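You operate a simulated robot arm through the tools that you are given. There is no shell and no other tool. Be economical: measure what you need, move in short steps, check, and stop when the job is done.

You run a simulated two-armed robot. Do the job below in one go: nothing can be reset, and whatever is moved stays where it is left.

Task
Take the teal bar and put it on the grey tray. Put one of the wide yellow bottles from the middle drip shelf in the pink bucket. Put one of the wide green bottles from the middle board of the store shelf on the top of the ice tank. Fetch the short teal spool and stand it on the shelf under the left stand. Put the black bucket on the top of the left stand away on the bottom sample shelf. Put the green drink bottle marked "sample" from the top of the right stand on the green tank ledge and the green drink bottle that says "hold" on the top of the left stand. Put the brown cup on the shelf under the right stand. Any order will do. Set down upright: wide green bottle, short teal spool, green drink bottle, brown cup.

The check looks at the end state, three seconds after you hand in, the way a careful person would. Anything else that was tipped, shoved, dropped, spilled or broken makes it a failure.

Robot
Two 7-joint arms with two-finger parallel grippers on one trunk, on a base that drives. Base frame: it is fixed to the floor where the robot stands at the start and does not move with it; the origin is under the middle of the robot, x ahead of it, y to its left, z up. Lengths are in m, angles in degrees, forces in N, time in s.
The left shoulder is at the start at [0.106, 0.171, 1.188], the right one opposite. With the tool pointing down near the work surface each hand reaches from about 0.38 to 0.88 m from the robot's upright axis, wherever it stands, measured 20 degrees to its own side. Places, roughly: black bucket (20x15x15 cm) [-2, -4.1, 0.9]; bottom sample shelf (23x40 cm) [5.3, 5.22, 0.2]; brown cup (6x6x9 cm) [-2.2, -3.2, 0.9]; green drink bottle [-2.25, -3.5, 1]; green tank ledge (19x29 cm) [0.48, -3.12, 0.78]; grey tray [1.25, 0.25, 1]; pink bucket (26x20x20 cm) [4.9, 5.5, 0.9]; shelf under the left stand [-2.1, -4.3, 0.3]; shelf under the right stand [-2.1, -3.5, 0.3]; short teal spool (5x5x9 cm) [-2.3, -4.5, 1.6]; teal bar (4x2x2 cm) [0.7, 0.2, 1.1]; top of the ice tank [1.8, 1.1, 0.7]; top of the left stand [-2.1, -4.3, 0.8]; wide green bottle (7x7x15 cm) [-2.2, 3.6, 1]; wide yellow bottle (7x7x15 cm) [3.2, 3.6, 1.3]. Payload 4.4 kg a hand.
Tool frame (each hand has its own): the origin (TCP) lies between the finger pads and is the grasp point; the fingertips stand 0.023 m ahead of it; z points along the fingers, y is the line along which they close. The gripper opens to 0.094 m. The fingers are 0.038 m wide and 0.01 m thick; the gripper's body (0.054 by 0.096 m) begins 0.039 m behind the TCP.
Orientation is that of the tool frame in the base frame, as [roll, pitch, yaw] about the fixed x, y, z axes, in that order (R = Rz(yaw) Ry(pitch) Rx(roll)). With the fingers straight down and closing along the base's y, the tool's x points along the base's -x, its y along +y and its z along -z.

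Tools
- The arms move only by the tool step_arm. It takes "left_rows", "right_rows" or both (then of equal length, played together; a hand with none holds still); each is a list that holds one entry, the list of rows, each a list of 7 numbers: the shift along the tool's x, y, z in m, then the turn, a rotation vector about the tool's x, y, z in degrees, then the opening in per cent of the stroke, from 0 (shut) to 100 (fully open). In form: [[[tx, ty, tz, wx, wy, wz, grip], ...]]. A call has 1 to 12 rows; each row shifts and turns the commanded pose from where the row before left it, along the tool's axes as they then stand. Each row takes 0.2 s and may step no farther than 0.05 m and 8.6 degrees from the row before; otherwise, or with a gripper value out of range, the whole call is refused. A pose out of reach is approached as far as the arm can. The call stops where the force on the tool passes 40 N (or 10 N more than at its start, if that is more) or the arm is blocked; 0.2 s more then pass. Each finger travels about 0.072 m/s and halts on what it meets, pressing with about 41 N; the grip force reading is that of the motor and also rises with nothing between the fingers. The clock runs only during rows and for 0.2 s after the last one: add rows that do not move to give the fingers time. It gives the time, the measured TCP pose, the force on the tool (base axes), the opening and the grip force at its end, in the units of the frame above (readings bear some noise), with the torque about the TCP (base axes, N m) and any sound that the robot's microphone picked up.
- Cameras (640 x 400 px; columns grow to the right, rows downward): "scene" is now at [0.2163, 0.0236, 1.3728]; the picture's right is [0.28, -0.96, 0.00], its down [-0.14, -0.04, -0.99] and it looks along [0.95, 0.28, -0.14] (base axes); focal length 232 px, centre (320, 200). "left" rides on the left gripper at [0.086, -0.016, -0.075] in its tool frame; the picture's right is [0.18, 0.98, 0.00], its down [-0.58, 0.11, -0.81] and it looks along [-0.79, 0.15, 0.59] (tool axes); focal length 243 px, centre (320, 200). "right" rides on the right gripper at [0.086, 0.016, -0.075] in its tool frame; the picture's right is [-0.18, 0.98, 0.00], its down [-0.58, -0.11, -0.81] and it looks along [-0.79, -0.15, 0.59] (tool axes); focal length 243 px, centre (320, 200). There is no depth. A picture from a camera that has moved, and an enlarged one, comes with that camera's place and axes in the base frame and with its lens.
- get_image(camera): a new picture of that camera. It takes no simulated time.
- move_column(by): slides the trunk up (or, below 0, down) by that many m; the arms and the scene camera ride with it, the base frame stays. It gives what a move gives, with no picture.
- base_move(legs): drives the robot by 1 to 6 legs, each [ahead, left, turn to the left] in m, m and degrees, along the robot's own axes; the way and the turn of a leg run together, so that a leg with both is an arc; at most 1.5 m and 180 degrees a leg. The arms and the cameras ride along, it lands a little off, and it stops where it bumps. It gives what a move gives.
- head_to(pan, tilt): turns the head with the scene camera to pan (to the left, within 80 degrees either way) and tilt (down, from -29 to 69), counted from straight ahead of the robot. It gives what a move gives.
- inspect(camera, box): a new picture of the part [left, top, right, bottom] of that camera's present view, enlarged. It takes no simulated time.
- job_done(): hands the job in; it is judged then, once.

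Go step by step. Nothing tells you exact positions but the pictures and the camera data: compare them with the known pose of the tool, close in by small moves and look again before you grip or let go. The budget is 483 turns and 226 pictures, counting those below and the enlarged ones. Unless the task says otherwise, let go and move clear before handing in.

The tools are called after "Call:" by a JSON object that holds its "method" and its "body". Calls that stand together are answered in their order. step_arm: Moves the arms, as the interface text tells. Its arguments: {"type":"object","properties":{"left_rows":{"type":"array","items":{"type":"array","items":{"type":"array","items":{"type":"number"}}}},"right_rows":{"type":"array","items":{"type":"array","items":{"type":"array","items":{"type":"number"}}}}},"required":[]} The other tools are called the same way: move_column (by) slides the trunk up or down; base_move (legs) drives the base; head_to (pan, tilt) turns the head that bears the scene camera; get_image (camera) takes a picture; inspect (camera, box) takes an enlarged picture of a part of a camera's view; job_done () hands the job in.

At the start:

```text
time: 0.0
left_tcp_pos: [0.5174, 0.2932, 1.2758]
left_tcp_rot: [179.9, -0.1, -180.0]
left_contact_force: [-0.4, -0.4, 0.1]
left_wrist_torque: [0.0, -0.03, 0.0]
left_gripper_width: 0.0942
left_finger_force: 0.0
right_tcp_pos: [0.4575, -0.046, 1.3532]
right_tcp_rot: [-180.0, 0.0, 180.0]
right_contact_force: [-0.2, -0.1, 0.4]
right_wrist_torque: [0.0, 0.05, 0.03]
right_gripper_width: 0.0943
right_finger_force: 0.0
trunk travel left (down, up): [-0.2, 0.188]
robot x, y, heading: [0.0019, -0.0034, 0.1]
head pan, tilt: [16.2, 8.3]
```

scene: 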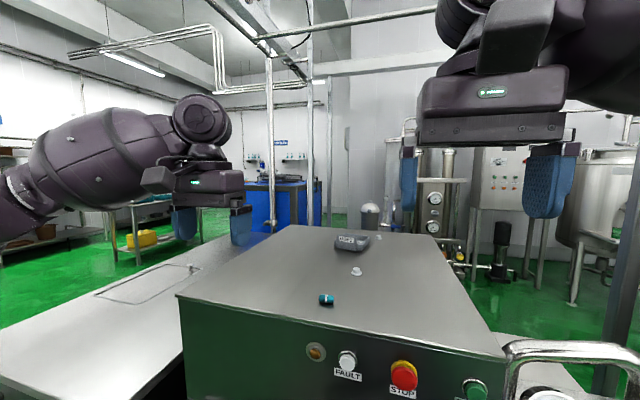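
right: 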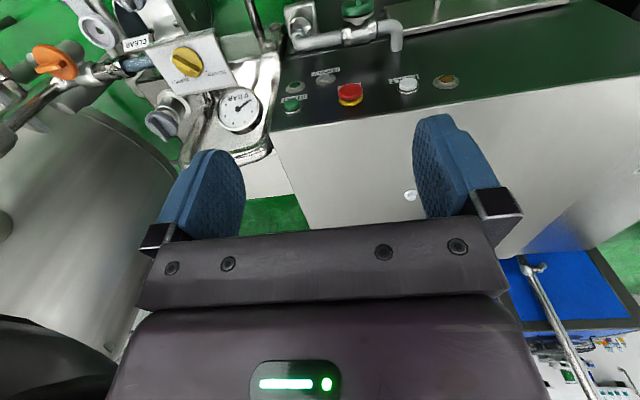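
left: 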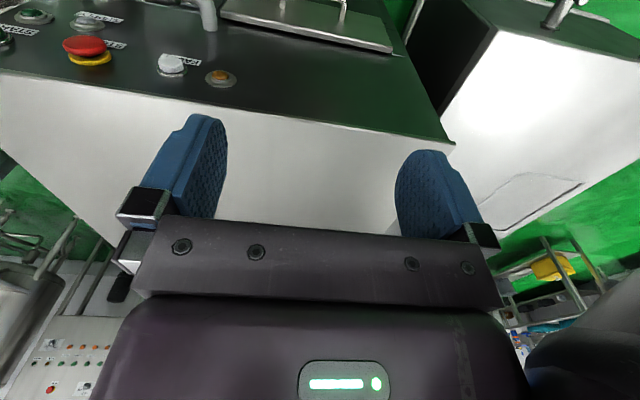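

I see the teal bar on the top of the machine ahead. I'll zoom in on it and look for the grey tray.

Call:
{"method": "head_to", "body": {"pan": 10, "tilt": 35}}

Call:
{"method": "get_image", "body": {"camera": "scene"}}

```text
time: 0.9
left_tcp_pos: [0.5178, 0.2923, 1.2746]
left_tcp_rot: [179.9, 0.0, -180.0]
left_contact_force: [-0.7, -0.2, -0.1]
left_wrist_torque: [0.0, -0.01, -0.02]
left_gripper_width: 0.094
left_finger_force: 0.0
right_tcp_pos: [0.4567, -0.0465, 1.353]
right_tcp_rot: [180.0, 0.1, -180.0]
right_contact_force: [-0.8, 0.3, 0.2]
right_wrist_torque: [0.01, 0.0, -0.01]
right_gripper_width: 0.0939
right_finger_force: 0.1
trunk travel left (down, up): [-0.2, 0.188]
robot x, y, heading: [-0.0009, 0.0021, 0.2]
head pan, tilt: [10.0, 35.0]
```

```text
222 pictures are left
camera scene: at [0.214, 0.013, 1.3299], right [0.17, -0.98, 0.0], down [-0.56, -0.1, -0.82], along [0.81, 0.14, -0.57], focal length 232 px, centre (320, 200)
```

scene: 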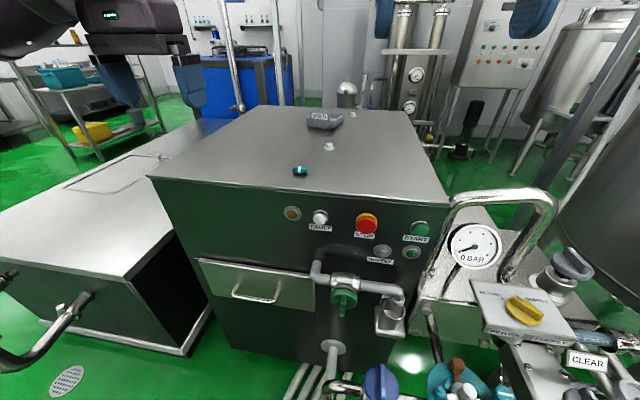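

The teal bar is near [0.69, 0.15, 1.07]. The grey object further back on the machine may be the tray, so I'll zoom in.

Call:
{"method": "inspect", "body": {"camera": "scene", "box": [260, 90, 400, 190]}}

Call:
{"method": "inspect", "body": {"camera": "scene", "box": [0, 0, 320, 200]}}

```text
4.00 times, centred on (330, 140) of scene
camera zoom: at [0.214, 0.013, 1.3299], right [0.17, -0.98, 0.0], down [-0.56, -0.1, -0.82], along [0.81, 0.14, -0.57], focal length 929 px, centre (280, 440)
```

zoom: 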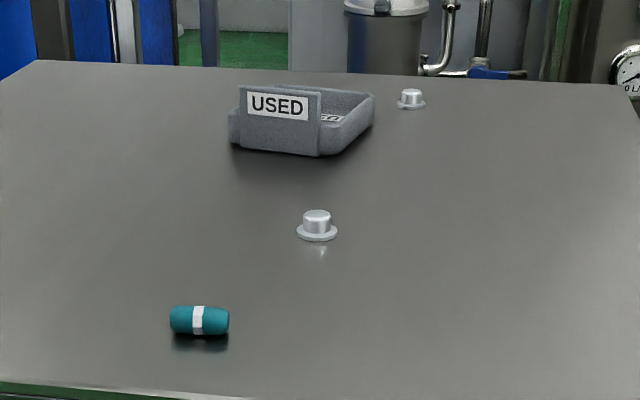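

```text
2.00 times, centred on (160, 100) of scene
camera zoom: at [0.214, 0.013, 1.3299], right [0.17, -0.98, 0.0], down [-0.56, -0.1, -0.82], along [0.81, 0.14, -0.57], focal length 464 px, centre (640, 400)
```

zoom: 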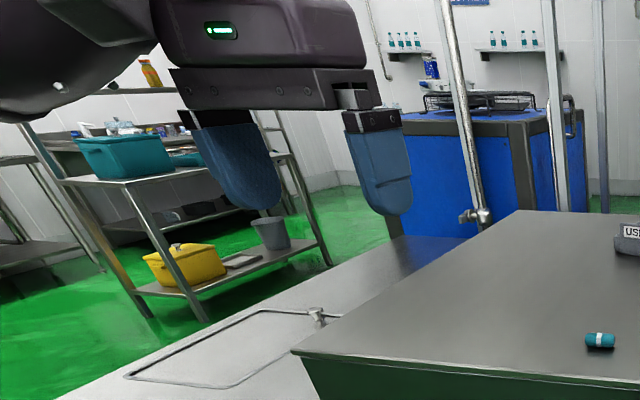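

The "USED" tray is about [1.17, 0.15] on the machine top. I'll bring the left hand above the teal bar and look.

Call:
{"method": "step_arm", "body": {"left_rows": [[[-0.035, -0.028, 0.02, 0, 0, 0, 100], [-0.035, -0.028, 0.02, 0, 0, 0, 100], [-0.035, -0.028, 0.02, 0, 0, 0, 100], [-0.035, -0.028, 0.02, 0, 0, 0, 100], [-0.025, -0.028, 0.02, 0, 0, 0, 100]]]}}

Call:
{"method": "get_image", "body": {"camera": "left"}}

Call:
{"method": "get_image", "body": {"camera": "scene"}}

```text
time: 2.1
left_tcp_pos: [0.6829, 0.1504, 1.1744]
left_tcp_rot: [180.0, 0.1, -180.0]
left_contact_force: [-0.3, 0.0, -0.4]
left_wrist_torque: [0.03, 0.02, -0.02]
left_gripper_width: 0.094
left_finger_force: 0.1
right_tcp_pos: [0.4584, -0.0479, 1.3523]
right_tcp_rot: [-180.0, -0.1, -179.9]
right_contact_force: [0.2, 0.0, -0.1]
right_wrist_torque: [0.0, 0.0, 0.01]
right_gripper_width: 0.0939
right_finger_force: 0.0
trunk travel left (down, up): [-0.2, 0.188]
robot x, y, heading: [0.0001, 0.0006, -0.0]
head pan, tilt: [10.0, 35.0]
```

```text
219 pictures are left
camera left: at [0.5974, 0.1345, 1.2505], right [-0.18, 0.98, 0.0], down [0.58, 0.11, 0.81], along [0.79, 0.15, -0.59], focal length 243 px, centre (320, 200)
```

left: 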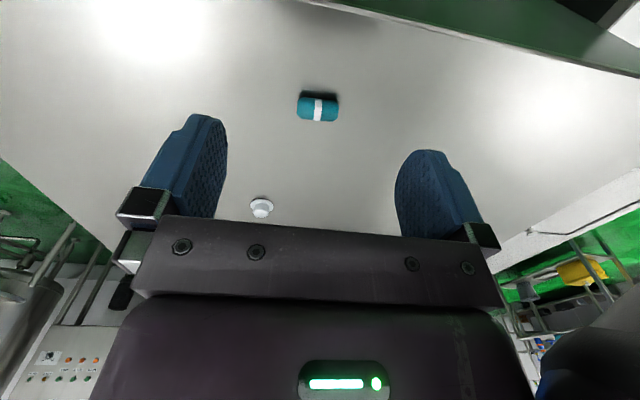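

```text
218 pictures are left
camera scene: at [0.2149, 0.0121, 1.3296], right [0.17, -0.98, 0.0], down [-0.57, -0.1, -0.82], along [0.81, 0.14, -0.57], focal length 232 px, centre (320, 200)
```

scene: 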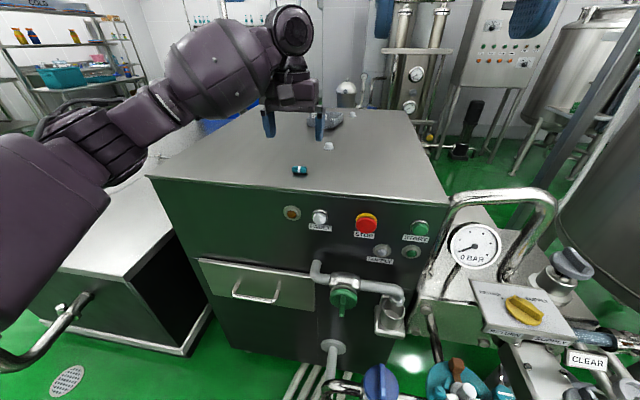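

The bar centre triangulates to [0.717, 0.154, 1.061], lying along y. I'll descend over it and close on its ends.

Call:
{"method": "step_arm", "body": {"left_rows": [[[-0.017, 0.002, 0.02, 0, 0, 0, 100], [-0.017, 0.002, 0.03, 0, 0, 0, 100], [0, 0, 0.025, 0, 0, 0, 100], [0, 0, 0.012, 0, 0, 0, 100], [0, 0, 0.007, 0, 0, 0, 100]]]}}

Call:
{"method": "get_image", "body": {"camera": "left"}}

```text
time: 3.3
left_tcp_pos: [0.7159, 0.1568, 1.0815]
left_tcp_rot: [-180.0, 0.0, -180.0]
left_contact_force: [1.0, -0.9, -0.2]
left_wrist_torque: [0.0, -0.02, -0.03]
left_gripper_width: 0.0942
left_finger_force: 0.1
right_tcp_pos: [0.4575, -0.047, 1.3529]
right_tcp_rot: [179.9, -0.1, 180.0]
right_contact_force: [0.7, 0.6, 0.7]
right_wrist_torque: [0.01, 0.02, 0.02]
right_gripper_width: 0.094
right_finger_force: 0.0
trunk travel left (down, up): [-0.2, 0.188]
robot x, y, heading: [0.0042, 0.0032, 0.1]
head pan, tilt: [10.0, 35.0]
```

```text
217 pictures are left
camera left: at [0.6305, 0.1408, 1.1566], right [-0.18, 0.98, 0.0], down [0.58, 0.11, 0.81], along [0.79, 0.15, -0.59], focal length 243 px, centre (320, 200)
```

left: 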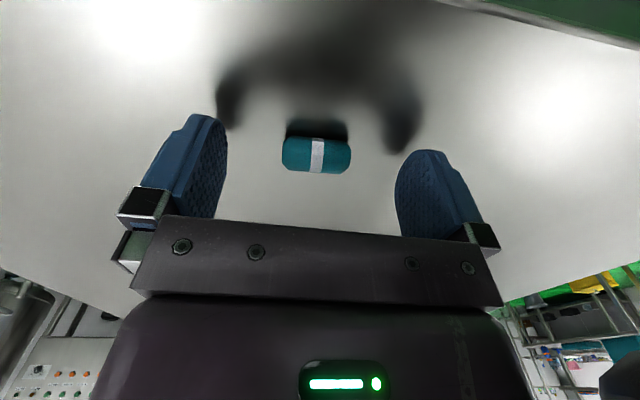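

The bar sits centred between the fingers. I'll go a little lower and close.

Call:
{"method": "step_arm", "body": {"left_rows": [[[0, 0, 0.004, 0, 0, 0, 100], [0, 0, 0.003, 0, 0, 0, 100], [0, 0, 0, 0, 0, 0, 60], [0, 0, 0, 0, 0, 0, 35], [0, 0, 0, 0, 0, 0, 20], [0, 0, 0, 0, 0, 0, 20]]]}}

Call:
{"method": "get_image", "body": {"camera": "left"}}

```text
time: 4.7
left_tcp_pos: [0.7169, 0.1563, 1.0746]
left_tcp_rot: [180.0, 0.0, -180.0]
left_contact_force: [-0.9, -0.3, 0.1]
left_wrist_torque: [-0.04, 0.01, 0.03]
left_gripper_width: 0.0345
left_finger_force: 41.2
right_tcp_pos: [0.4557, -0.0468, 1.3534]
right_tcp_rot: [180.0, 0.0, -180.0]
right_contact_force: [-0.3, -0.5, 0.4]
right_wrist_torque: [-0.01, -0.01, 0.01]
right_gripper_width: 0.094
right_finger_force: 0.0
trunk travel left (down, up): [-0.2, 0.188]
robot x, y, heading: [0.0015, -0.0005, -0.1]
head pan, tilt: [10.0, 35.0]
```

```text
216 pictures are left
camera left: at [0.6305, 0.1403, 1.1498], right [-0.18, 0.98, 0.0], down [0.58, 0.11, 0.81], along [0.79, 0.15, -0.59], focal length 243 px, centre (320, 200)
```

left: 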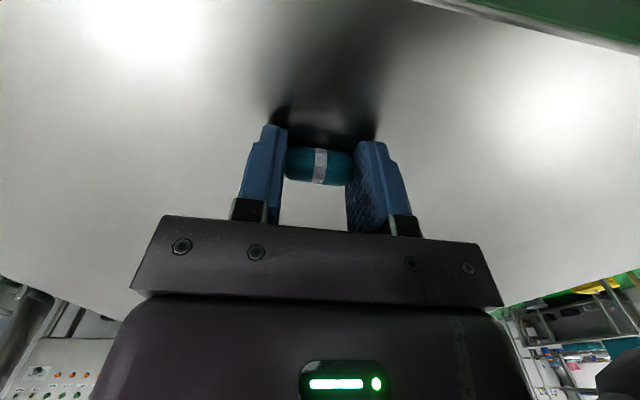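

The bar is gripped. I'll lift it and move toward the tray to see how far the arm reaches.

Call:
{"method": "step_arm", "body": {"left_rows": [[[0, 0, -0.04, 0, 0, 0, 15], [0, 0, -0.04, 0, 0, 0, 15], [0, 0, -0.04, 0, 0, 0, 15], [-0.04, 0, 0, 0, 0, 0, 15], [-0.04, 0, 0, 0, 0, 0, 15], [-0.04, 0, 0, 0, 0, 0, 15], [-0.04, 0, 0, 0, 0, 0, 15], [-0.04, 0, 0, 0, 0, 0, 15]]]}}

Call:
{"method": "get_image", "body": {"camera": "left"}}

Call:
{"method": "get_image", "body": {"camera": "scene"}}

```text
time: 6.5
left_tcp_pos: [0.8335, 0.1527, 1.1955]
left_tcp_rot: [179.9, 0.2, 179.8]
left_contact_force: [-0.2, -0.5, 0.6]
left_wrist_torque: [0.08, -0.02, 0.0]
left_gripper_width: 0.0343
left_finger_force: 40.7
left hand out of reach, approached as far as the arm can: row 7, 8
right_tcp_pos: [0.4554, -0.0504, 1.3535]
right_tcp_rot: [179.8, 0.0, 179.9]
right_contact_force: [-0.9, -0.7, 0.4]
right_wrist_torque: [0.01, 0.01, 0.01]
right_gripper_width: 0.0939
right_finger_force: 0.1
trunk travel left (down, up): [-0.2, 0.188]
robot x, y, heading: [0.0008, 0.0023, 0.1]
head pan, tilt: [10.0, 35.0]
```

```text
215 pictures are left
camera left: at [0.7489, 0.1364, 1.2707], right [-0.18, 0.98, 0.0], down [0.58, 0.1, 0.81], along [0.79, 0.15, -0.59], focal length 243 px, centre (320, 200)
```

left: 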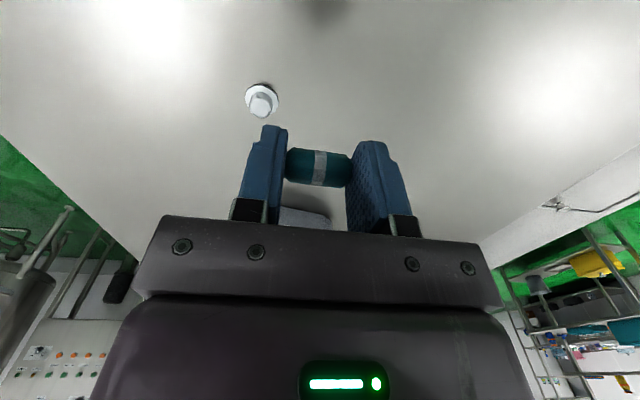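

```text
214 pictures are left
camera scene: at [0.213, 0.0099, 1.3301], right [0.17, -0.98, 0.0], down [-0.56, -0.1, -0.82], along [0.81, 0.14, -0.57], focal length 232 px, centre (320, 200)
```

scene: 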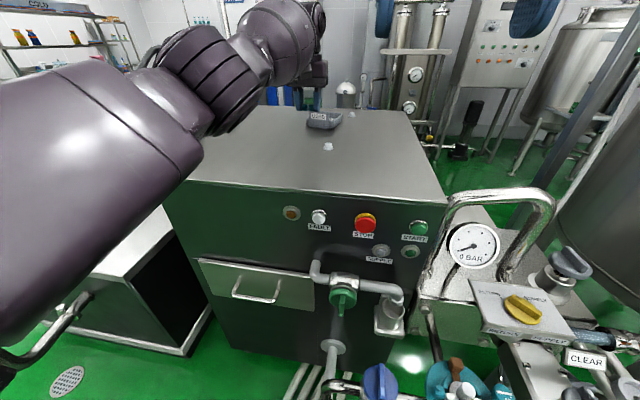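

The straight-down reach ends at x≈0.83, and the tray is about 0.33 m beyond that. I'll look down to see how much floor is free ahead of the base.

Call:
{"method": "head_to", "body": {"pan": 0, "tilt": 69}}

Call:
{"method": "get_image", "body": {"camera": "scene"}}

```text
time: 7.5
left_tcp_pos: [0.835, 0.1555, 1.1941]
left_tcp_rot: [179.9, 0.0, -179.9]
left_contact_force: [-0.7, -0.5, -0.9]
left_wrist_torque: [0.03, -0.03, -0.02]
left_gripper_width: 0.0345
left_finger_force: 41.4
right_tcp_pos: [0.4565, -0.0463, 1.3531]
right_tcp_rot: [179.9, 0.0, 180.0]
right_contact_force: [0.3, 0.4, -0.9]
right_wrist_torque: [-0.01, -0.02, 0.0]
right_gripper_width: 0.0941
right_finger_force: 0.0
trunk travel left (down, up): [-0.2, 0.188]
robot x, y, heading: [-0.0015, -0.0001, -0.2]
head pan, tilt: [0.0, 68.8]
```

```text
213 pictures are left
camera scene: at [0.1832, -0.0023, 1.2862], right [0.0, -1.0, 0.0], down [-0.93, 0.0, -0.36], along [0.36, 0.0, -0.93], focal length 232 px, centre (320, 200)
```

scene: 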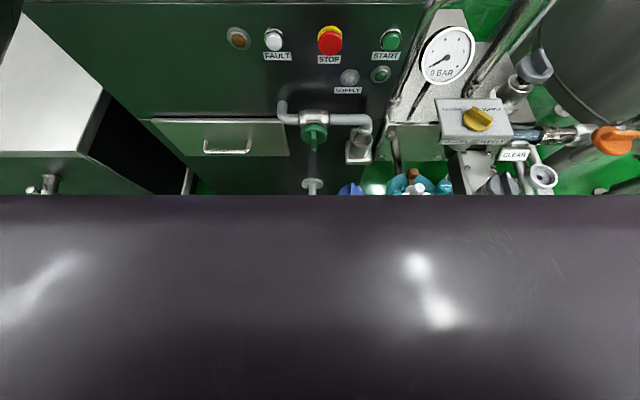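

The robot's own torso hides the floor. I'll tip the right hand so its camera looks down at the gap between the base and the machine.

Call:
{"method": "step_arm", "body": {"right_rows": [[[0, 0, 0, 0, 8.3, 0, 100], [0, 0, 0, 0, 8.3, 0, 100], [0, 0, 0, 0, 8.3, 0, 100], [0, 0, 0, 0, 8.3, 0, 100], [0, 0, 0, 0, 8.3, 0, 100], [0, 0, 0, 0, 8.3, 0, 100]]]}}

Call:
{"method": "get_image", "body": {"camera": "right"}}

```text
time: 8.9
left_tcp_pos: [0.8378, 0.1565, 1.1917]
left_tcp_rot: [179.9, 0.0, 180.0]
left_contact_force: [0.3, -0.3, -0.4]
left_wrist_torque: [0.02, 0.02, 0.03]
left_gripper_width: 0.0344
left_finger_force: 41.3
right_tcp_pos: [0.4582, -0.0466, 1.3523]
right_tcp_rot: [-180.0, -50.0, -179.9]
right_contact_force: [0.5, 0.2, -0.6]
right_wrist_torque: [0.03, 0.02, 0.01]
right_gripper_width: 0.094
right_finger_force: 0.1
trunk travel left (down, up): [-0.2, 0.188]
robot x, y, heading: [-0.0005, -0.0021, 0.2]
head pan, tilt: [0.0, 68.8]
```

```text
212 pictures are left
camera right: at [0.4607, -0.0307, 1.4669], right [0.12, 0.98, -0.14], down [0.99, -0.11, 0.07], along [0.06, -0.15, -0.99], focal length 243 px, centre (320, 200)
```

right: 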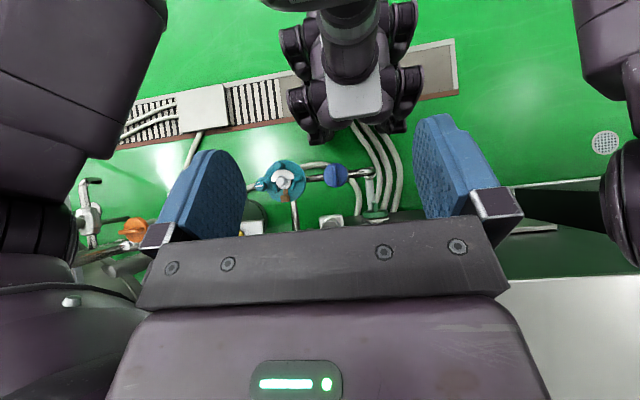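

The base front is at about x=0.22, with hoses and valves just ahead, so I won't creep forward. I'll tuck the arms in, still holding the bar, and look around for a way to the back of the machine.

Call:
{"method": "step_arm", "body": {"left_rows": [[[0.05, 0, -0.02, 0, 0, 0, 15], [0.05, 0, -0.02, 0, 0, 0, 15], [0.05, 0.02, -0.02, 0, 0, 0, 15], [0.05, 0.02, -0.02, 0, 0, 0, 15], [0.05, 0.02, -0.02, 0, 0, 0, 15], [0.05, 0.02, 0, 0, 0, 0, 15], [0.05, 0.02, 0, 0, 0, 0, 15]]], "right_rows": [[[0, 0, 0, 0, -8.3, 0, 100], [0, 0, 0, 0, -8.3, 0, 100], [0, 0, 0, 0, -8.3, 0, 100], [0, 0, 0, 0, -8.3, 0, 100], [0, 0, 0, 0, -8.3, 0, 100], [0, 0, 0, 0, -8.3, 0, 100], [0, -0.04, 0, 0, 0, 0, 100]]]}}

Call:
{"method": "head_to", "body": {"pan": 70, "tilt": 20}}

Call:
{"method": "get_image", "body": {"camera": "scene"}}

Call:
{"method": "head_to", "body": {"pan": -70, "tilt": 20}}

Call:
{"method": "get_image", "body": {"camera": "scene"}}

```text
refused: row 1 steps farther than a row can; nothing moved
```

```text
time: 10.3
left_tcp_pos: [0.8367, 0.1563, 1.1934]
left_tcp_rot: [179.9, -0.1, -180.0]
left_contact_force: [0.1, -0.1, 0.1]
left_wrist_torque: [0.02, 0.0, 0.02]
left_gripper_width: 0.0344
left_finger_force: 41.3
right_tcp_pos: [0.4576, -0.0467, 1.3523]
right_tcp_rot: [-179.9, -49.9, -180.0]
right_contact_force: [0.5, 0.3, 0.1]
right_wrist_torque: [0.0, 0.02, 0.0]
right_gripper_width: 0.0938
right_finger_force: 0.0
trunk travel left (down, up): [-0.2, 0.188]
robot x, y, heading: [-0.0012, 0.0011, 0.5]
head pan, tilt: [70.0, 20.0]
```

```text
211 pictures are left
camera scene: at [0.1593, 0.0852, 1.3537], right [0.94, -0.34, 0.0], down [-0.12, -0.32, -0.94], along [0.32, 0.88, -0.34], focal length 232 px, centre (320, 200)
```

scene: 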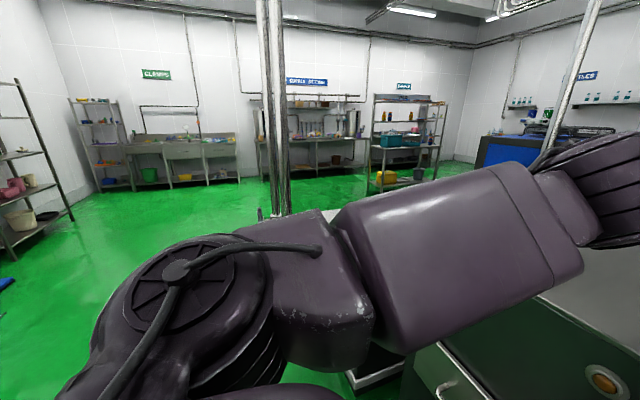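

```text
time: 12.5
left_tcp_pos: [0.8353, 0.1563, 1.1928]
left_tcp_rot: [179.9, -0.1, -179.9]
left_contact_force: [-0.1, 0.5, 0.0]
left_wrist_torque: [0.01, 0.01, -0.01]
left_gripper_width: 0.0345
left_finger_force: 41.1
right_tcp_pos: [0.4568, -0.0464, 1.3518]
right_tcp_rot: [-179.9, -49.8, 179.9]
right_contact_force: [-0.3, 0.2, 0.3]
right_wrist_torque: [-0.02, 0.0, 0.0]
right_gripper_width: 0.0939
right_finger_force: 0.0
trunk travel left (down, up): [-0.2, 0.188]
robot x, y, heading: [0.0009, 0.0047, -0.0]
head pan, tilt: [-70.0, 20.0]
```

```text
210 pictures are left
camera scene: at [0.1592, -0.0898, 1.3537], right [-0.94, -0.34, 0.0], down [-0.12, 0.32, -0.94], along [0.32, -0.88, -0.34], focal length 232 px, centre (320, 200)
```

scene: 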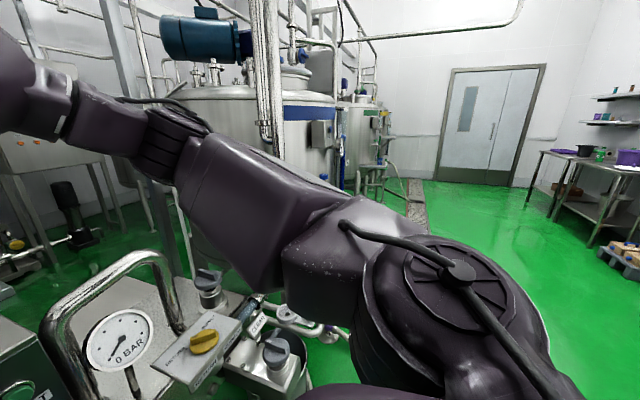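

The route on the left looks open, with shelves along the far wall; the stands are behind on the right. I'll tuck the arms with smaller steps.

Call:
{"method": "step_arm", "body": {"left_rows": [[[0.04, 0, -0.02, 0, 0, 0, 15], [0.04, 0, -0.02, 0, 0, 0, 15], [0.04, 0.01, -0.02, 0, 0, 0, 15], [0.04, 0.02, -0.02, 0, 0, 0, 15], [0.04, 0.02, -0.01, 0, 0, 0, 15], [0.04, 0.02, 0, 0, 0, 0, 15], [0.04, 0.02, 0, 0, 0, 0, 15], [0.04, 0.02, 0, 0, 0, 0, 15], [0.04, 0.02, 0, 0, 0, 0, 15]]], "right_rows": [[[0, 0, 0, 0, -8.3, 0, 100], [0, 0, 0, 0, -8.3, 0, 100], [0, 0, 0, 0, -8.3, 0, 100], [0, 0, 0, 0, -8.3, 0, 100], [0, 0, 0, 0, -8.3, 0, 100], [0, 0, 0, 0, -8.3, 0, 100], [0, -0.04, 0, 0, 0, 0, 100], [0, -0.04, 0, 0, 0, 0, 100], [0, -0.04, 0, 0, 0, 0, 100]]]}}

Call:
{"method": "head_to", "body": {"pan": 40, "tilt": 25}}

Call:
{"method": "get_image", "body": {"camera": "scene"}}

```text
time: 14.5
left_tcp_pos: [0.4732, 0.2841, 1.2861]
left_tcp_rot: [180.0, 0.2, 180.0]
left_contact_force: [0.7, -0.7, 0.7]
left_wrist_torque: [0.02, -0.02, -0.05]
left_gripper_width: 0.0345
left_finger_force: 41.0
right_tcp_pos: [0.4549, -0.1686, 1.3546]
right_tcp_rot: [179.8, 0.3, 180.0]
right_contact_force: [-1.2, 0.1, 0.7]
right_wrist_torque: [0.01, -0.02, 0.0]
right_gripper_width: 0.0938
right_finger_force: 0.0
trunk travel left (down, up): [-0.2, 0.188]
robot x, y, heading: [0.0002, -0.0025, -0.1]
head pan, tilt: [-70.0, 20.0]
```

```text
time: 16.4
left_tcp_pos: [0.476, 0.2871, 1.283]
left_tcp_rot: [179.9, 0.1, 180.0]
left_contact_force: [-0.4, 0.0, 0.4]
left_wrist_torque: [-0.02, 0.02, 0.03]
left_gripper_width: 0.0345
left_finger_force: 40.6
right_tcp_pos: [0.4565, -0.1662, 1.3528]
right_tcp_rot: [179.9, 0.0, -180.0]
right_contact_force: [0.3, 0.1, 0.3]
right_wrist_torque: [0.0, 0.01, 0.01]
right_gripper_width: 0.0941
right_finger_force: 0.0
trunk travel left (down, up): [-0.2, 0.188]
robot x, y, heading: [0.0015, 0.0016, 0.1]
head pan, tilt: [40.0, 25.0]
```

```text
209 pictures are left
camera scene: at [0.1979, 0.0569, 1.3456], right [0.64, -0.77, 0.0], down [-0.32, -0.27, -0.91], along [0.69, 0.58, -0.42], focal length 232 px, centre (320, 200)
```

scene: 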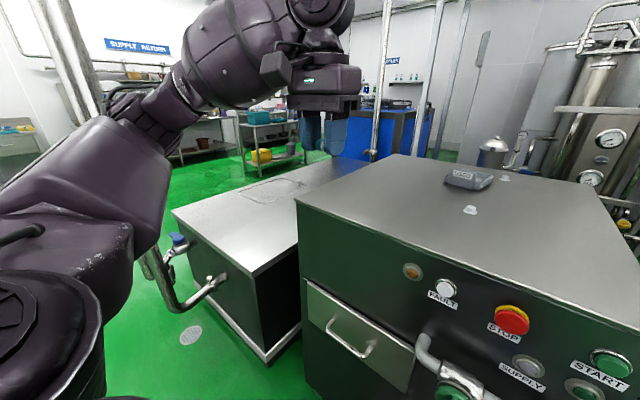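

I'll test how far the arm reaches with the trunk raised and the fingers pitched forward. That may get to the tray from here without moving the base.

Call:
{"method": "move_column", "body": {"by": 0.12}}

Call:
{"method": "step_arm", "body": {"left_rows": [[[0, -0.02, 0, 0, -8.4, 0, 15], [0, -0.02, 0, 0, -8.4, 0, 15], [0, -0.02, 0, 0, -8.4, 0, 15], [0, -0.02, 0, 0, -8.4, 0, 15], [0, -0.02, 0, 0, -8.4, 0, 15], [0, -0.02, 0, 0, -8.4, 0, 15], [-0.017, -0.01, 0.045, 0, 0, 0, 15], [-0.017, 0, 0.045, 0, 0, 0, 15], [-0.017, 0, 0.045, 0, 0, 0, 15], [-0.017, 0, 0.045, 0, 0, 0, 15], [-0.017, 0, 0.045, 0, 0, 0, 15], [-0.017, 0, 0.045, 0, 0, 0, 15]]]}}

Call:
{"method": "head_to", "body": {"pan": 10, "tilt": 30}}

Call:
{"method": "get_image", "body": {"camera": "scene"}}

```text
time: 17.9
left_tcp_pos: [0.4761, 0.2876, 1.403]
left_tcp_rot: [-180.0, -0.1, 180.0]
left_contact_force: [-0.7, 0.3, -0.3]
left_wrist_torque: [-0.02, 0.0, 0.01]
left_gripper_width: 0.0345
left_finger_force: 41.1
right_tcp_pos: [0.4567, -0.1666, 1.4713]
right_tcp_rot: [-179.9, -0.2, -179.9]
right_contact_force: [-0.1, -0.2, -1.0]
right_wrist_torque: [-0.02, 0.03, -0.01]
right_gripper_width: 0.0939
right_finger_force: 0.1
trunk travel left (down, up): [-0.32, 0.068]
robot x, y, heading: [0.0004, -0.0014, -0.1]
head pan, tilt: [40.0, 25.0]
```

```text
time: 20.5
left_tcp_pos: [0.7493, 0.1536, 1.3079]
left_tcp_rot: [179.9, 50.3, 179.8]
left_contact_force: [0.4, 0.8, 0.6]
left_wrist_torque: [0.04, 0.02, 0.0]
left_gripper_width: 0.0345
left_finger_force: 41.0
right_tcp_pos: [0.4579, -0.1672, 1.4726]
right_tcp_rot: [179.9, -0.2, 179.9]
right_contact_force: [-0.4, -0.7, 0.2]
right_wrist_torque: [0.0, -0.01, 0.01]
right_gripper_width: 0.0939
right_finger_force: 0.0
trunk travel left (down, up): [-0.32, 0.068]
robot x, y, heading: [-0.0024, -0.0028, 0.1]
head pan, tilt: [40.0, 25.0]
```

```text
time: 21.5
left_tcp_pos: [0.7473, 0.1558, 1.3099]
left_tcp_rot: [179.9, 50.4, 180.0]
left_contact_force: [0.1, 0.0, -0.6]
left_wrist_torque: [0.0, 0.01, 0.0]
left_gripper_width: 0.0342
left_finger_force: 41.1
right_tcp_pos: [0.4568, -0.1658, 1.4733]
right_tcp_rot: [180.0, 0.0, 180.0]
right_contact_force: [-0.1, -0.1, 0.0]
right_wrist_torque: [0.05, 0.02, 0.02]
right_gripper_width: 0.0935
right_finger_force: 0.1
trunk travel left (down, up): [-0.32, 0.068]
robot x, y, heading: [0.0026, -0.0018, 0.0]
head pan, tilt: [10.0, 30.0]
```

```text
208 pictures are left
camera scene: at [0.1474, 0.0135, 1.4648], right [0.17, -0.98, 0.0], down [-0.49, -0.09, -0.87], along [0.85, 0.15, -0.5], focal length 232 px, centre (320, 200)
```

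scene: 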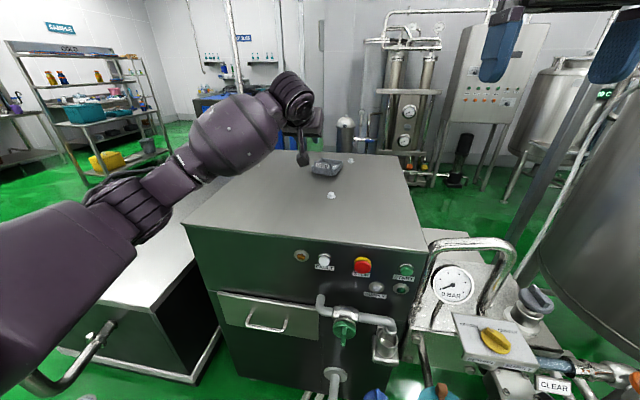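

The tray is at about [1.14, 0.16]. I'll keep extending forward.

Call:
{"method": "step_arm", "body": {"left_rows": [[[-0.0197, 0, 0.0422, 0, 0, 0, 15], [-0.0197, 0, 0.0422, 0, 0, 0, 15], [-0.0197, 0, 0.0422, 0, 0, 0, 15], [-0.0197, 0, 0.0422, 0, 0, 0, 15], [-0.0197, 0, 0.0422, 0, 0, 0, 15], [-0.0197, 0, 0.0422, 0, 0, 0, 15]]]}}

Call:
{"method": "get_image", "body": {"camera": "left"}}

Call:
{"method": "inspect", "body": {"camera": "scene", "box": [240, 90, 400, 190]}}

```text
time: 22.9
left_tcp_pos: [0.9154, 0.1492, 1.2685]
left_tcp_rot: [179.8, 50.6, 179.6]
left_contact_force: [-0.6, -0.8, -0.1]
left_wrist_torque: [0.04, -0.02, 0.03]
left_gripper_width: 0.0342
left_finger_force: 41.3
left hand out of reach, approached as far as the arm can: row 4, 5, 6
right_tcp_pos: [0.4538, -0.1725, 1.4735]
right_tcp_rot: [179.8, 0.1, 179.9]
right_contact_force: [-1.2, -0.9, 0.6]
right_wrist_torque: [0.06, -0.02, -0.01]
right_gripper_width: 0.0942
right_finger_force: 0.0
trunk travel left (down, up): [-0.32, 0.068]
robot x, y, heading: [0.0032, -0.001, -0.2]
head pan, tilt: [10.0, 30.0]
```

```text
207 pictures are left
camera left: at [0.8028, 0.1344, 1.2509], right [-0.11, 0.98, -0.14], down [-0.25, 0.11, 0.96], along [0.96, 0.14, 0.24], focal length 243 px, centre (320, 200)
```

left: 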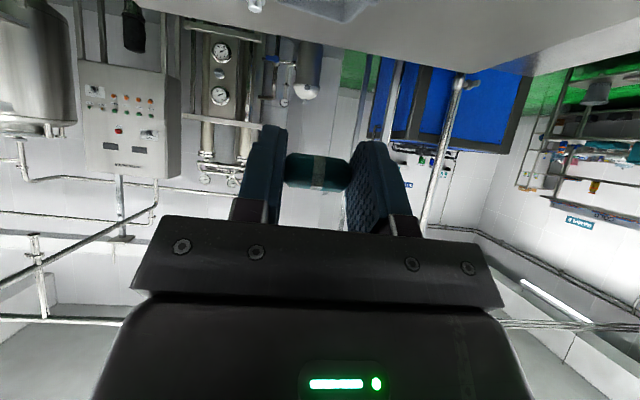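

```text
4.00 times, centred on (320, 140) of scene
camera zoom: at [0.1446, 0.0094, 1.4653], right [0.17, -0.98, 0.0], down [-0.49, -0.08, -0.87], along [0.85, 0.15, -0.5], focal length 929 px, centre (320, 440)
```

zoom: 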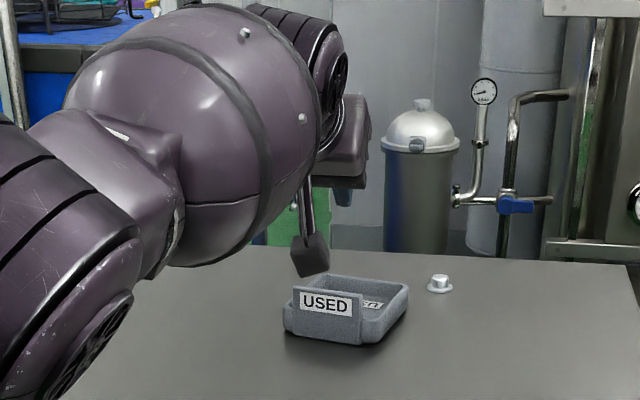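

Even pitched forward, the reach ends at about x=0.92. I'll retract and go around to the back of the machine, using the visible poles and tank as landmarks.

Call:
{"method": "step_arm", "body": {"left_rows": [[[0.0197, 0, -0.0422, 0, 0, 0, 15], [0.0197, 0, -0.0422, 0, 0, 0, 15], [0.0197, 0, -0.0422, 0, 0, 0, 15], [0.0197, 0, -0.0422, 0, 0, 0, 15], [0.0197, 0, -0.0422, 0, 0, 0, 15], [0.0197, 0, -0.0422, 0, 0, 0, 15], [0.017, 0, -0.045, 0, 0, 0, 15], [0.017, 0, -0.045, 0, 0, 0, 15], [0.017, 0, -0.045, 0, 0, 0, 15], [0.017, 0, -0.045, 0, 0, 0, 15], [0.017, 0, -0.045, 0, 0, 0, 15], [0.017, 0, -0.045, 0, 0, 0, 15]]]}}

Call:
{"method": "step_arm", "body": {"left_rows": [[[0, 0.02, 0, 0, 8.4, 0, 15], [0, 0.02, 0, 0, 8.4, 0, 15], [0, 0.02, 0, 0, 8.4, 0, 15], [0, 0.02, 0, 0, 8.4, 0, 15], [0, 0.02, 0, 0, 8.4, 0, 15], [0, 0.02, 0, 0, 8.4, 0, 15]]]}}

Call:
{"method": "base_move", "body": {"legs": [[-0.25, 0, 0], [0, 0, 90]]}}

Call:
{"method": "head_to", "body": {"pan": 0, "tilt": 25}}

Call:
{"method": "get_image", "body": {"camera": "scene"}}

```text
time: 25.5
left_tcp_pos: [0.3857, 0.1628, 1.4283]
left_tcp_rot: [-179.7, 50.1, -179.5]
left_contact_force: [-0.4, 0.3, -0.6]
left_wrist_torque: [0.04, 0.02, 0.0]
left_gripper_width: 0.0346
left_finger_force: 41.2
left hand out of reach, approached as far as the arm can: row 12
right_tcp_pos: [0.4557, -0.1667, 1.4734]
right_tcp_rot: [-180.0, 0.0, -180.0]
right_contact_force: [-0.2, 0.2, 0.6]
right_wrist_torque: [0.0, -0.03, 0.03]
right_gripper_width: 0.0943
right_finger_force: 0.0
trunk travel left (down, up): [-0.32, 0.068]
robot x, y, heading: [0.0002, 0.0012, 0.1]
head pan, tilt: [10.0, 30.0]
```

```text
time: 26.9
left_tcp_pos: [0.3845, 0.2834, 1.4294]
left_tcp_rot: [-180.0, 0.0, -180.0]
left_contact_force: [-0.5, 0.4, 0.3]
left_wrist_torque: [-0.02, 0.0, -0.01]
left_gripper_width: 0.0343
left_finger_force: 40.7
right_tcp_pos: [0.4561, -0.1658, 1.4722]
right_tcp_rot: [-179.9, 0.0, 179.9]
right_contact_force: [-0.2, -0.3, -0.6]
right_wrist_torque: [-0.03, -0.02, 0.01]
right_gripper_width: 0.0941
right_finger_force: 0.1
trunk travel left (down, up): [-0.32, 0.068]
robot x, y, heading: [0.0014, 0.0021, -0.3]
head pan, tilt: [10.0, 30.0]
```

```text
time: 32.5
left_tcp_pos: [-0.531, 0.3882, 1.4287]
left_tcp_rot: [-179.9, 0.0, -90.6]
left_contact_force: [-0.2, -0.3, 0.0]
left_wrist_torque: [0.0, -0.01, 0.0]
left_gripper_width: 0.0343
left_finger_force: 40.9
right_tcp_pos: [-0.0812, 0.4553, 1.473]
right_tcp_rot: [179.9, 0.0, -90.5]
right_contact_force: [0.3, 0.1, 0.1]
right_wrist_torque: [0.01, 0.01, -0.01]
right_gripper_width: 0.0941
right_finger_force: 0.0
trunk travel left (down, up): [-0.32, 0.068]
robot x, y, heading: [-0.2473, 0.0013, 89.7]
head pan, tilt: [10.0, 30.0]
```

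```text
time: 33.2
left_tcp_pos: [-0.5303, 0.3883, 1.4267]
left_tcp_rot: [180.0, 0.1, -90.6]
left_contact_force: [1.0, 0.3, -0.3]
left_wrist_torque: [0.02, 0.03, -0.01]
left_gripper_width: 0.0342
left_finger_force: 41.1
right_tcp_pos: [-0.0803, 0.4545, 1.4729]
right_tcp_rot: [-180.0, 0.0, -90.7]
right_contact_force: [-0.2, -0.2, 1.1]
right_wrist_torque: [-0.04, 0.02, -0.03]
right_gripper_width: 0.0939
right_finger_force: 0.1
trunk travel left (down, up): [-0.32, 0.068]
robot x, y, heading: [-0.2546, -0.0017, 89.3]
head pan, tilt: [0.0, 25.0]
```

```text
205 pictures are left
camera scene: at [-0.2529, 0.1498, 1.4728], right [1.0, -0.01, 0.0], down [0.0, -0.42, -0.91], along [0.01, 0.91, -0.42], focal length 232 px, centre (320, 200)
```

scene: 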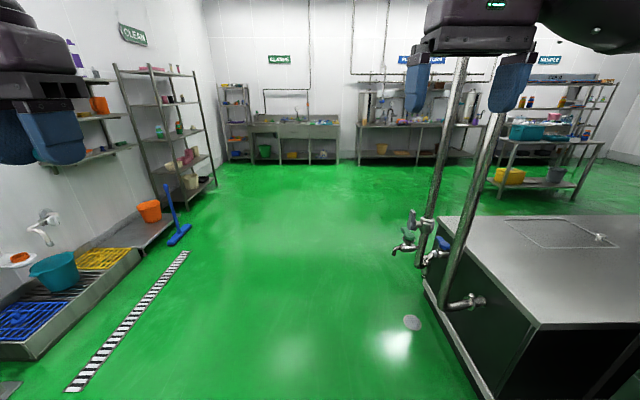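

The room is open to the left: the store shelf stands along the left wall and the drip shelf is at the far right. I'll drive to the store shelf first.

Call:
{"method": "base_move", "body": {"legs": [[1.5, 0.1, 0], [1.5, 0.3, 0], [0, 0, 90]]}}

Call:
{"method": "head_to", "body": {"pan": 0, "tilt": 15}}

Call:
{"method": "get_image", "body": {"camera": "scene"}}

```text
refused: leg 1 is longer than a leg can be; nothing moved
```

```text
time: 33.9
left_tcp_pos: [-0.53, 0.3885, 1.4282]
left_tcp_rot: [-180.0, 0.1, -90.7]
left_contact_force: [-0.1, 0.3, -0.2]
left_wrist_torque: [0.04, 0.03, 0.0]
left_gripper_width: 0.0343
left_finger_force: 40.7
right_tcp_pos: [-0.0811, 0.4545, 1.4716]
right_tcp_rot: [180.0, -0.1, -90.6]
right_contact_force: [0.5, 1.0, -0.8]
right_wrist_torque: [0.0, 0.02, 0.01]
right_gripper_width: 0.0941
right_finger_force: 0.1
trunk travel left (down, up): [-0.32, 0.068]
robot x, y, heading: [-0.2531, 0.0017, 89.5]
head pan, tilt: [0.0, 15.0]
```

```text
204 pictures are left
camera scene: at [-0.2529, 0.151, 1.489], right [1.0, -0.01, 0.0], down [0.0, -0.26, -0.97], along [0.01, 0.97, -0.26], focal length 232 px, centre (320, 200)
```

scene: 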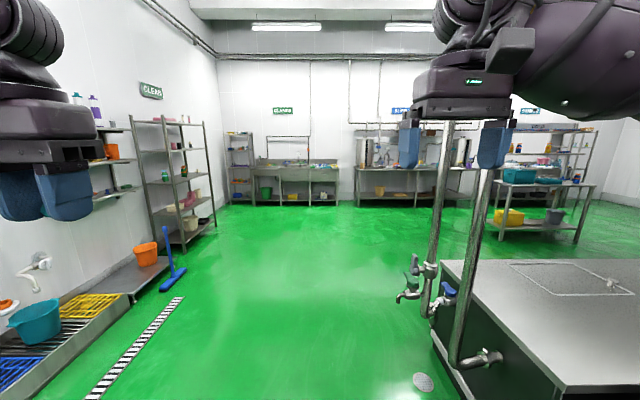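

Call:
{"method": "base_move", "body": {"legs": [[1.45, 0.1, 0], [1.45, 0.3, 0], [0, 0, 90]]}}

Call:
{"method": "get_image", "body": {"camera": "scene"}}

```text
time: 51.9
left_tcp_pos: [-1.0256, 2.6098, 1.4294]
left_tcp_rot: [-180.0, 0.0, -0.3]
left_contact_force: [0.0, 0.6, -0.3]
left_wrist_torque: [0.0, -0.04, 0.02]
left_gripper_width: 0.0348
left_finger_force: 40.7
right_tcp_pos: [-1.096, 3.0587, 1.4723]
right_tcp_rot: [-180.0, 0.0, -0.4]
right_contact_force: [0.0, -0.2, -0.7]
right_wrist_torque: [0.03, 0.02, -0.03]
right_gripper_width: 0.0942
right_finger_force: 0.0
trunk travel left (down, up): [-0.32, 0.068]
robot x, y, heading: [-0.642, 2.8936, 179.6]
head pan, tilt: [0.0, 15.0]
```

```text
203 pictures are left
camera scene: at [-0.7943, 2.8878, 1.4891], right [0.01, 1.0, 0.0], down [0.26, 0.0, -0.97], along [-0.97, 0.01, -0.26], focal length 232 px, centre (320, 200)
```

scene: 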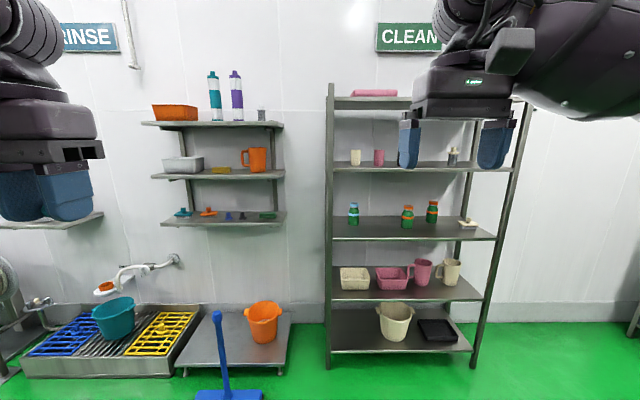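

I see the store shelf, with two green bottles on the middle board. I'll zoom in on them.

Call:
{"method": "inspect", "body": {"camera": "scene", "box": [320, 180, 480, 280]}}

```text
4.00 times, centred on (400, 230) of scene
camera zoom: at [-0.7943, 2.8878, 1.4891], right [0.01, 1.0, 0.0], down [0.26, 0.0, -0.97], along [-0.97, 0.01, -0.26], focal length 929 px, centre (0, 80)
```

zoom: 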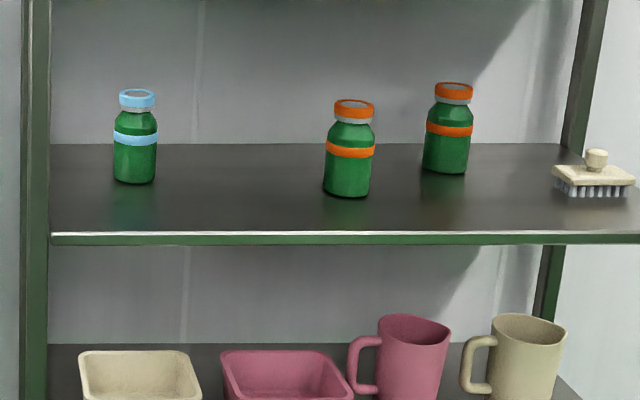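

The two wide green bottles have orange caps, and the nearer one stands at about [-2.24, 3.48]. I'll roll the right hand so that, once it points forward, its camera looks from above.

Call:
{"method": "step_arm", "body": {"right_rows": [[[0, 0, 0, 0, 0, 8.5, 100], [0, 0, 0, 0, 0, 8.5, 100], [0, 0, 0, 0, 0, 8.5, 100], [0, 0, 0, 0, 0, 8.5, 100], [0, 0, 0, 0, 0, 8.5, 100], [0, 0, 0, 0, 0, 8.5, 100], [0, 0, 0, 0, 0, 8.5, 100], [0, 0, 0, 0, 0, 8.5, 100], [0, 0, 0, 0, 0, 8.5, 100], [0, 0, 0, 0, 0, 8.5, 100]]]}}

Call:
{"method": "move_column", "body": {"by": -0.15}}

```text
time: 54.1
left_tcp_pos: [-1.0257, 2.6093, 1.4292]
left_tcp_rot: [-180.0, 0.0, -0.3]
left_contact_force: [0.3, -0.2, -0.4]
left_wrist_torque: [-0.04, -0.01, -0.01]
left_gripper_width: 0.0341
left_finger_force: 41.2
right_tcp_pos: [-1.0944, 3.0593, 1.474]
right_tcp_rot: [180.0, -0.1, -85.5]
right_contact_force: [-0.7, -0.5, 0.2]
right_wrist_torque: [-0.02, -0.01, 0.0]
right_gripper_width: 0.0941
right_finger_force: 0.1
trunk travel left (down, up): [-0.32, 0.068]
robot x, y, heading: [-0.6393, 2.8878, 179.6]
head pan, tilt: [0.0, 15.0]
```

```text
time: 55.8
left_tcp_pos: [-1.0236, 2.6098, 1.2801]
left_tcp_rot: [180.0, 0.2, -0.4]
left_contact_force: [0.9, 0.1, -0.8]
left_wrist_torque: [0.01, 0.0, -0.01]
left_gripper_width: 0.0342
left_finger_force: 40.8
right_tcp_pos: [-1.0938, 3.0589, 1.3248]
right_tcp_rot: [179.8, -0.1, -85.5]
right_contact_force: [0.9, 0.1, 0.4]
right_wrist_torque: [-0.02, 0.0, 0.01]
right_gripper_width: 0.0943
right_finger_force: 0.0
trunk travel left (down, up): [-0.17, 0.218]
robot x, y, heading: [-0.6371, 2.8888, 179.7]
head pan, tilt: [0.0, 15.0]
```

The roll works so far. I'll complete it, then pitch the fingers forward; with the hand flipped, that is a positive turn about tool y.

Call:
{"method": "step_arm", "body": {"right_rows": [[[0, 0, 0, 0, 0, 8.6, 100], [0, 0, 0, 0, 0, 8.6, 100], [0, 0, 0, 0, 0, 8.6, 100], [0, 0, 0, 0, 0, 8.6, 100], [0, 0, 0, 0, 0, 8.6, 100], [0, 0, 0, 0, 0, 8.6, 100], [0, 0, 0, 0, 0, 8.6, 100], [0, 0, 0, 0, 0, 8.6, 100], [0, 0, 0, 0, 0, 8.6, 100], [0, 0, 0, 0, 0, 8.6, 100], [0, 0, 0, 0, 0, 8.5, 100]]]}}

Call:
{"method": "step_arm", "body": {"right_rows": [[[0, 0, 0, 0, 8.5, 0, 100], [0, 0, 0, 0, 8.5, 0, 100], [0, 0, 0, 0, 8.5, 0, 100], [0, 0, 0, 0, 8.5, 0, 100], [0, 0, 0, 0, 8.5, 0, 100], [0, 0, 0, 0, 8.5, 0, 100], [0, 0, 0, 0, 8.5, 0, 100], [0, 0, 0, 0, 8.5, 0, 100], [0, 0, 0, 0, 8.5, 0, 100]]]}}

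Call:
{"method": "get_image", "body": {"camera": "right"}}

```text
time: 58.2
left_tcp_pos: [-1.0254, 2.6099, 1.2792]
left_tcp_rot: [180.0, -0.1, -0.3]
left_contact_force: [0.2, -0.5, -0.3]
left_wrist_torque: [0.06, -0.03, 0.02]
left_gripper_width: 0.0346
left_finger_force: 41.0
right_tcp_pos: [-1.0949, 3.0585, 1.3226]
right_tcp_rot: [180.0, 0.2, -180.0]
right_contact_force: [0.4, -0.3, 0.2]
right_wrist_torque: [0.0, 0.0, 0.02]
right_gripper_width: 0.094
right_finger_force: 0.2
trunk travel left (down, up): [-0.17, 0.218]
robot x, y, heading: [-0.6349, 2.8884, 179.6]
head pan, tilt: [0.0, 15.0]
```

```text
time: 60.2
left_tcp_pos: [-1.0265, 2.6088, 1.2786]
left_tcp_rot: [180.0, -0.1, -0.2]
left_contact_force: [-0.2, 0.4, -0.7]
left_wrist_torque: [-0.01, 0.0, 0.0]
left_gripper_width: 0.0344
left_finger_force: 40.8
right_tcp_pos: [-1.1222, 3.0517, 1.3536]
right_tcp_rot: [179.9, -76.5, -179.8]
right_contact_force: [0.2, 0.1, -0.1]
right_wrist_torque: [0.0, 0.01, 0.01]
right_gripper_width: 0.0939
right_finger_force: 0.1
right hand out of reach, approached as far as the arm can: row 8, 9
trunk travel left (down, up): [-0.17, 0.218]
robot x, y, heading: [-0.6402, 2.8876, 179.7]
head pan, tilt: [0.0, 15.0]
```

```text
201 pictures are left
camera right: at [-1.0695, 3.0671, 1.4552], right [0.04, 0.98, -0.18], down [0.92, -0.11, -0.38], along [-0.39, -0.15, -0.91], focal length 243 px, centre (320, 200)
```

right: 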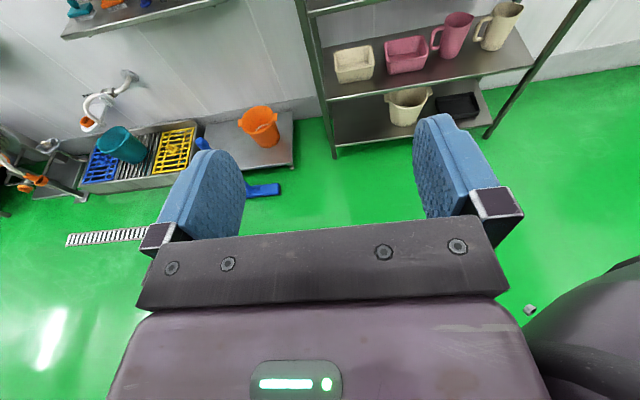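

The flipped orientation works and the camera now looks from above. I'll lower the hand to about the bottle height and drive up to the shelf.

Call:
{"method": "move_column", "body": {"by": -0.12}}

Call:
{"method": "step_arm", "body": {"right_rows": [[[-0.04, 0, 0, 0, 0, 0, 100], [-0.04, 0, 0, 0, 0, 0, 100], [-0.04, 0, 0, 0, 4, 0, 100], [-0.04, 0, 0, 0, 4, 0, 100], [-0.04, 0, 0, 0, 4, 0, 100]]]}}

Call:
{"method": "base_move", "body": {"legs": [[0.3, -0.39, 0]]}}

Call:
{"method": "get_image", "body": {"camera": "right"}}

Call:
{"method": "get_image", "body": {"camera": "scene"}}

```text
time: 61.7
left_tcp_pos: [-1.0248, 2.6103, 1.1597]
left_tcp_rot: [-180.0, 0.1, -0.3]
left_contact_force: [0.0, 0.0, -0.2]
left_wrist_torque: [0.02, 0.04, -0.01]
left_gripper_width: 0.0345
left_finger_force: 41.0
right_tcp_pos: [-1.259, 3.0517, 1.0681]
right_tcp_rot: [-179.7, -53.1, 179.8]
right_contact_force: [-1.0, 0.0, 0.5]
right_wrist_torque: [0.02, 0.01, 0.03]
right_gripper_width: 0.0941
right_finger_force: 0.0
trunk travel left (down, up): [-0.05, 0.338]
robot x, y, heading: [-0.6399, 2.8894, 179.8]
head pan, tilt: [0.0, 15.0]
```

```text
time: 62.9
left_tcp_pos: [-1.0234, 2.6084, 1.1606]
left_tcp_rot: [-179.9, 0.3, -0.3]
left_contact_force: [1.3, -0.2, 0.1]
left_wrist_torque: [0.06, 0.02, 0.02]
left_gripper_width: 0.0345
left_finger_force: 41.4
right_tcp_pos: [-1.2897, 3.0067, 0.9313]
right_tcp_rot: [-178.7, -65.5, 178.9]
right_contact_force: [2.3, -0.2, -3.4]
right_wrist_torque: [-0.01, 0.26, -0.05]
right_gripper_width: 0.0941
right_finger_force: 0.1
right hand out of reach, approached as far as the arm can: row 1, 2, 3, 4, 5
trunk travel left (down, up): [-0.05, 0.338]
robot x, y, heading: [-0.6388, 2.8958, 179.5]
head pan, tilt: [0.0, 15.0]
```

```text
time: 66.9
left_tcp_pos: [-1.3225, 3.0046, 1.1592]
left_tcp_rot: [179.9, 0.0, -0.4]
left_contact_force: [-0.1, -0.5, -0.2]
left_wrist_torque: [0.0, -0.03, 0.0]
left_gripper_width: 0.034
left_finger_force: 40.9
right_tcp_pos: [-1.5889, 3.4016, 0.9268]
right_tcp_rot: [-179.7, -64.8, 179.5]
right_contact_force: [-1.3, 1.2, -0.3]
right_wrist_torque: [0.02, 0.02, -0.03]
right_gripper_width: 0.0938
right_finger_force: 0.1
trunk travel left (down, up): [-0.05, 0.338]
robot x, y, heading: [-0.9383, 3.2884, 179.9]
head pan, tilt: [0.0, 15.0]
```

```text
200 pictures are left
camera right: at [-1.5567, 3.419, 1.0365], right [0.08, 0.98, -0.17], down [0.98, -0.11, -0.18], along [-0.2, -0.15, -0.97], focal length 243 px, centre (320, 200)
```

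right: 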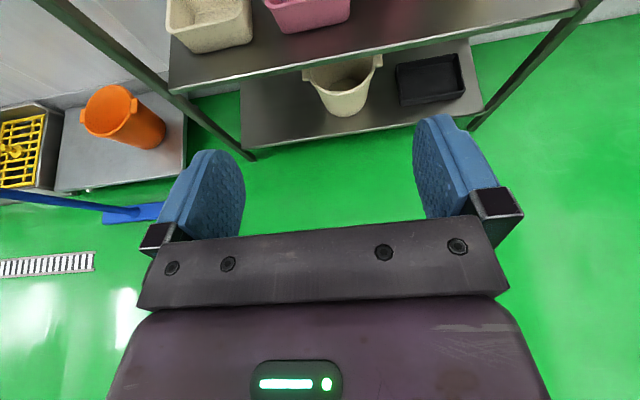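

```text
199 pictures are left
camera scene: at [-1.3054, 3.2835, 1.1803], right [0.01, 1.0, 0.0], down [0.26, 0.0, -0.97], along [-0.97, 0.01, -0.26], focal length 232 px, centre (320, 200)
```

scene: 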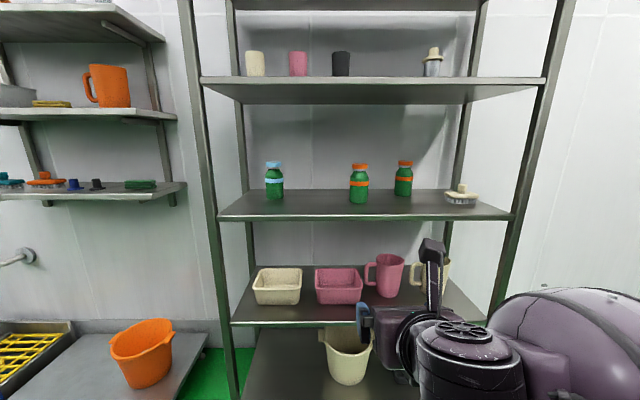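

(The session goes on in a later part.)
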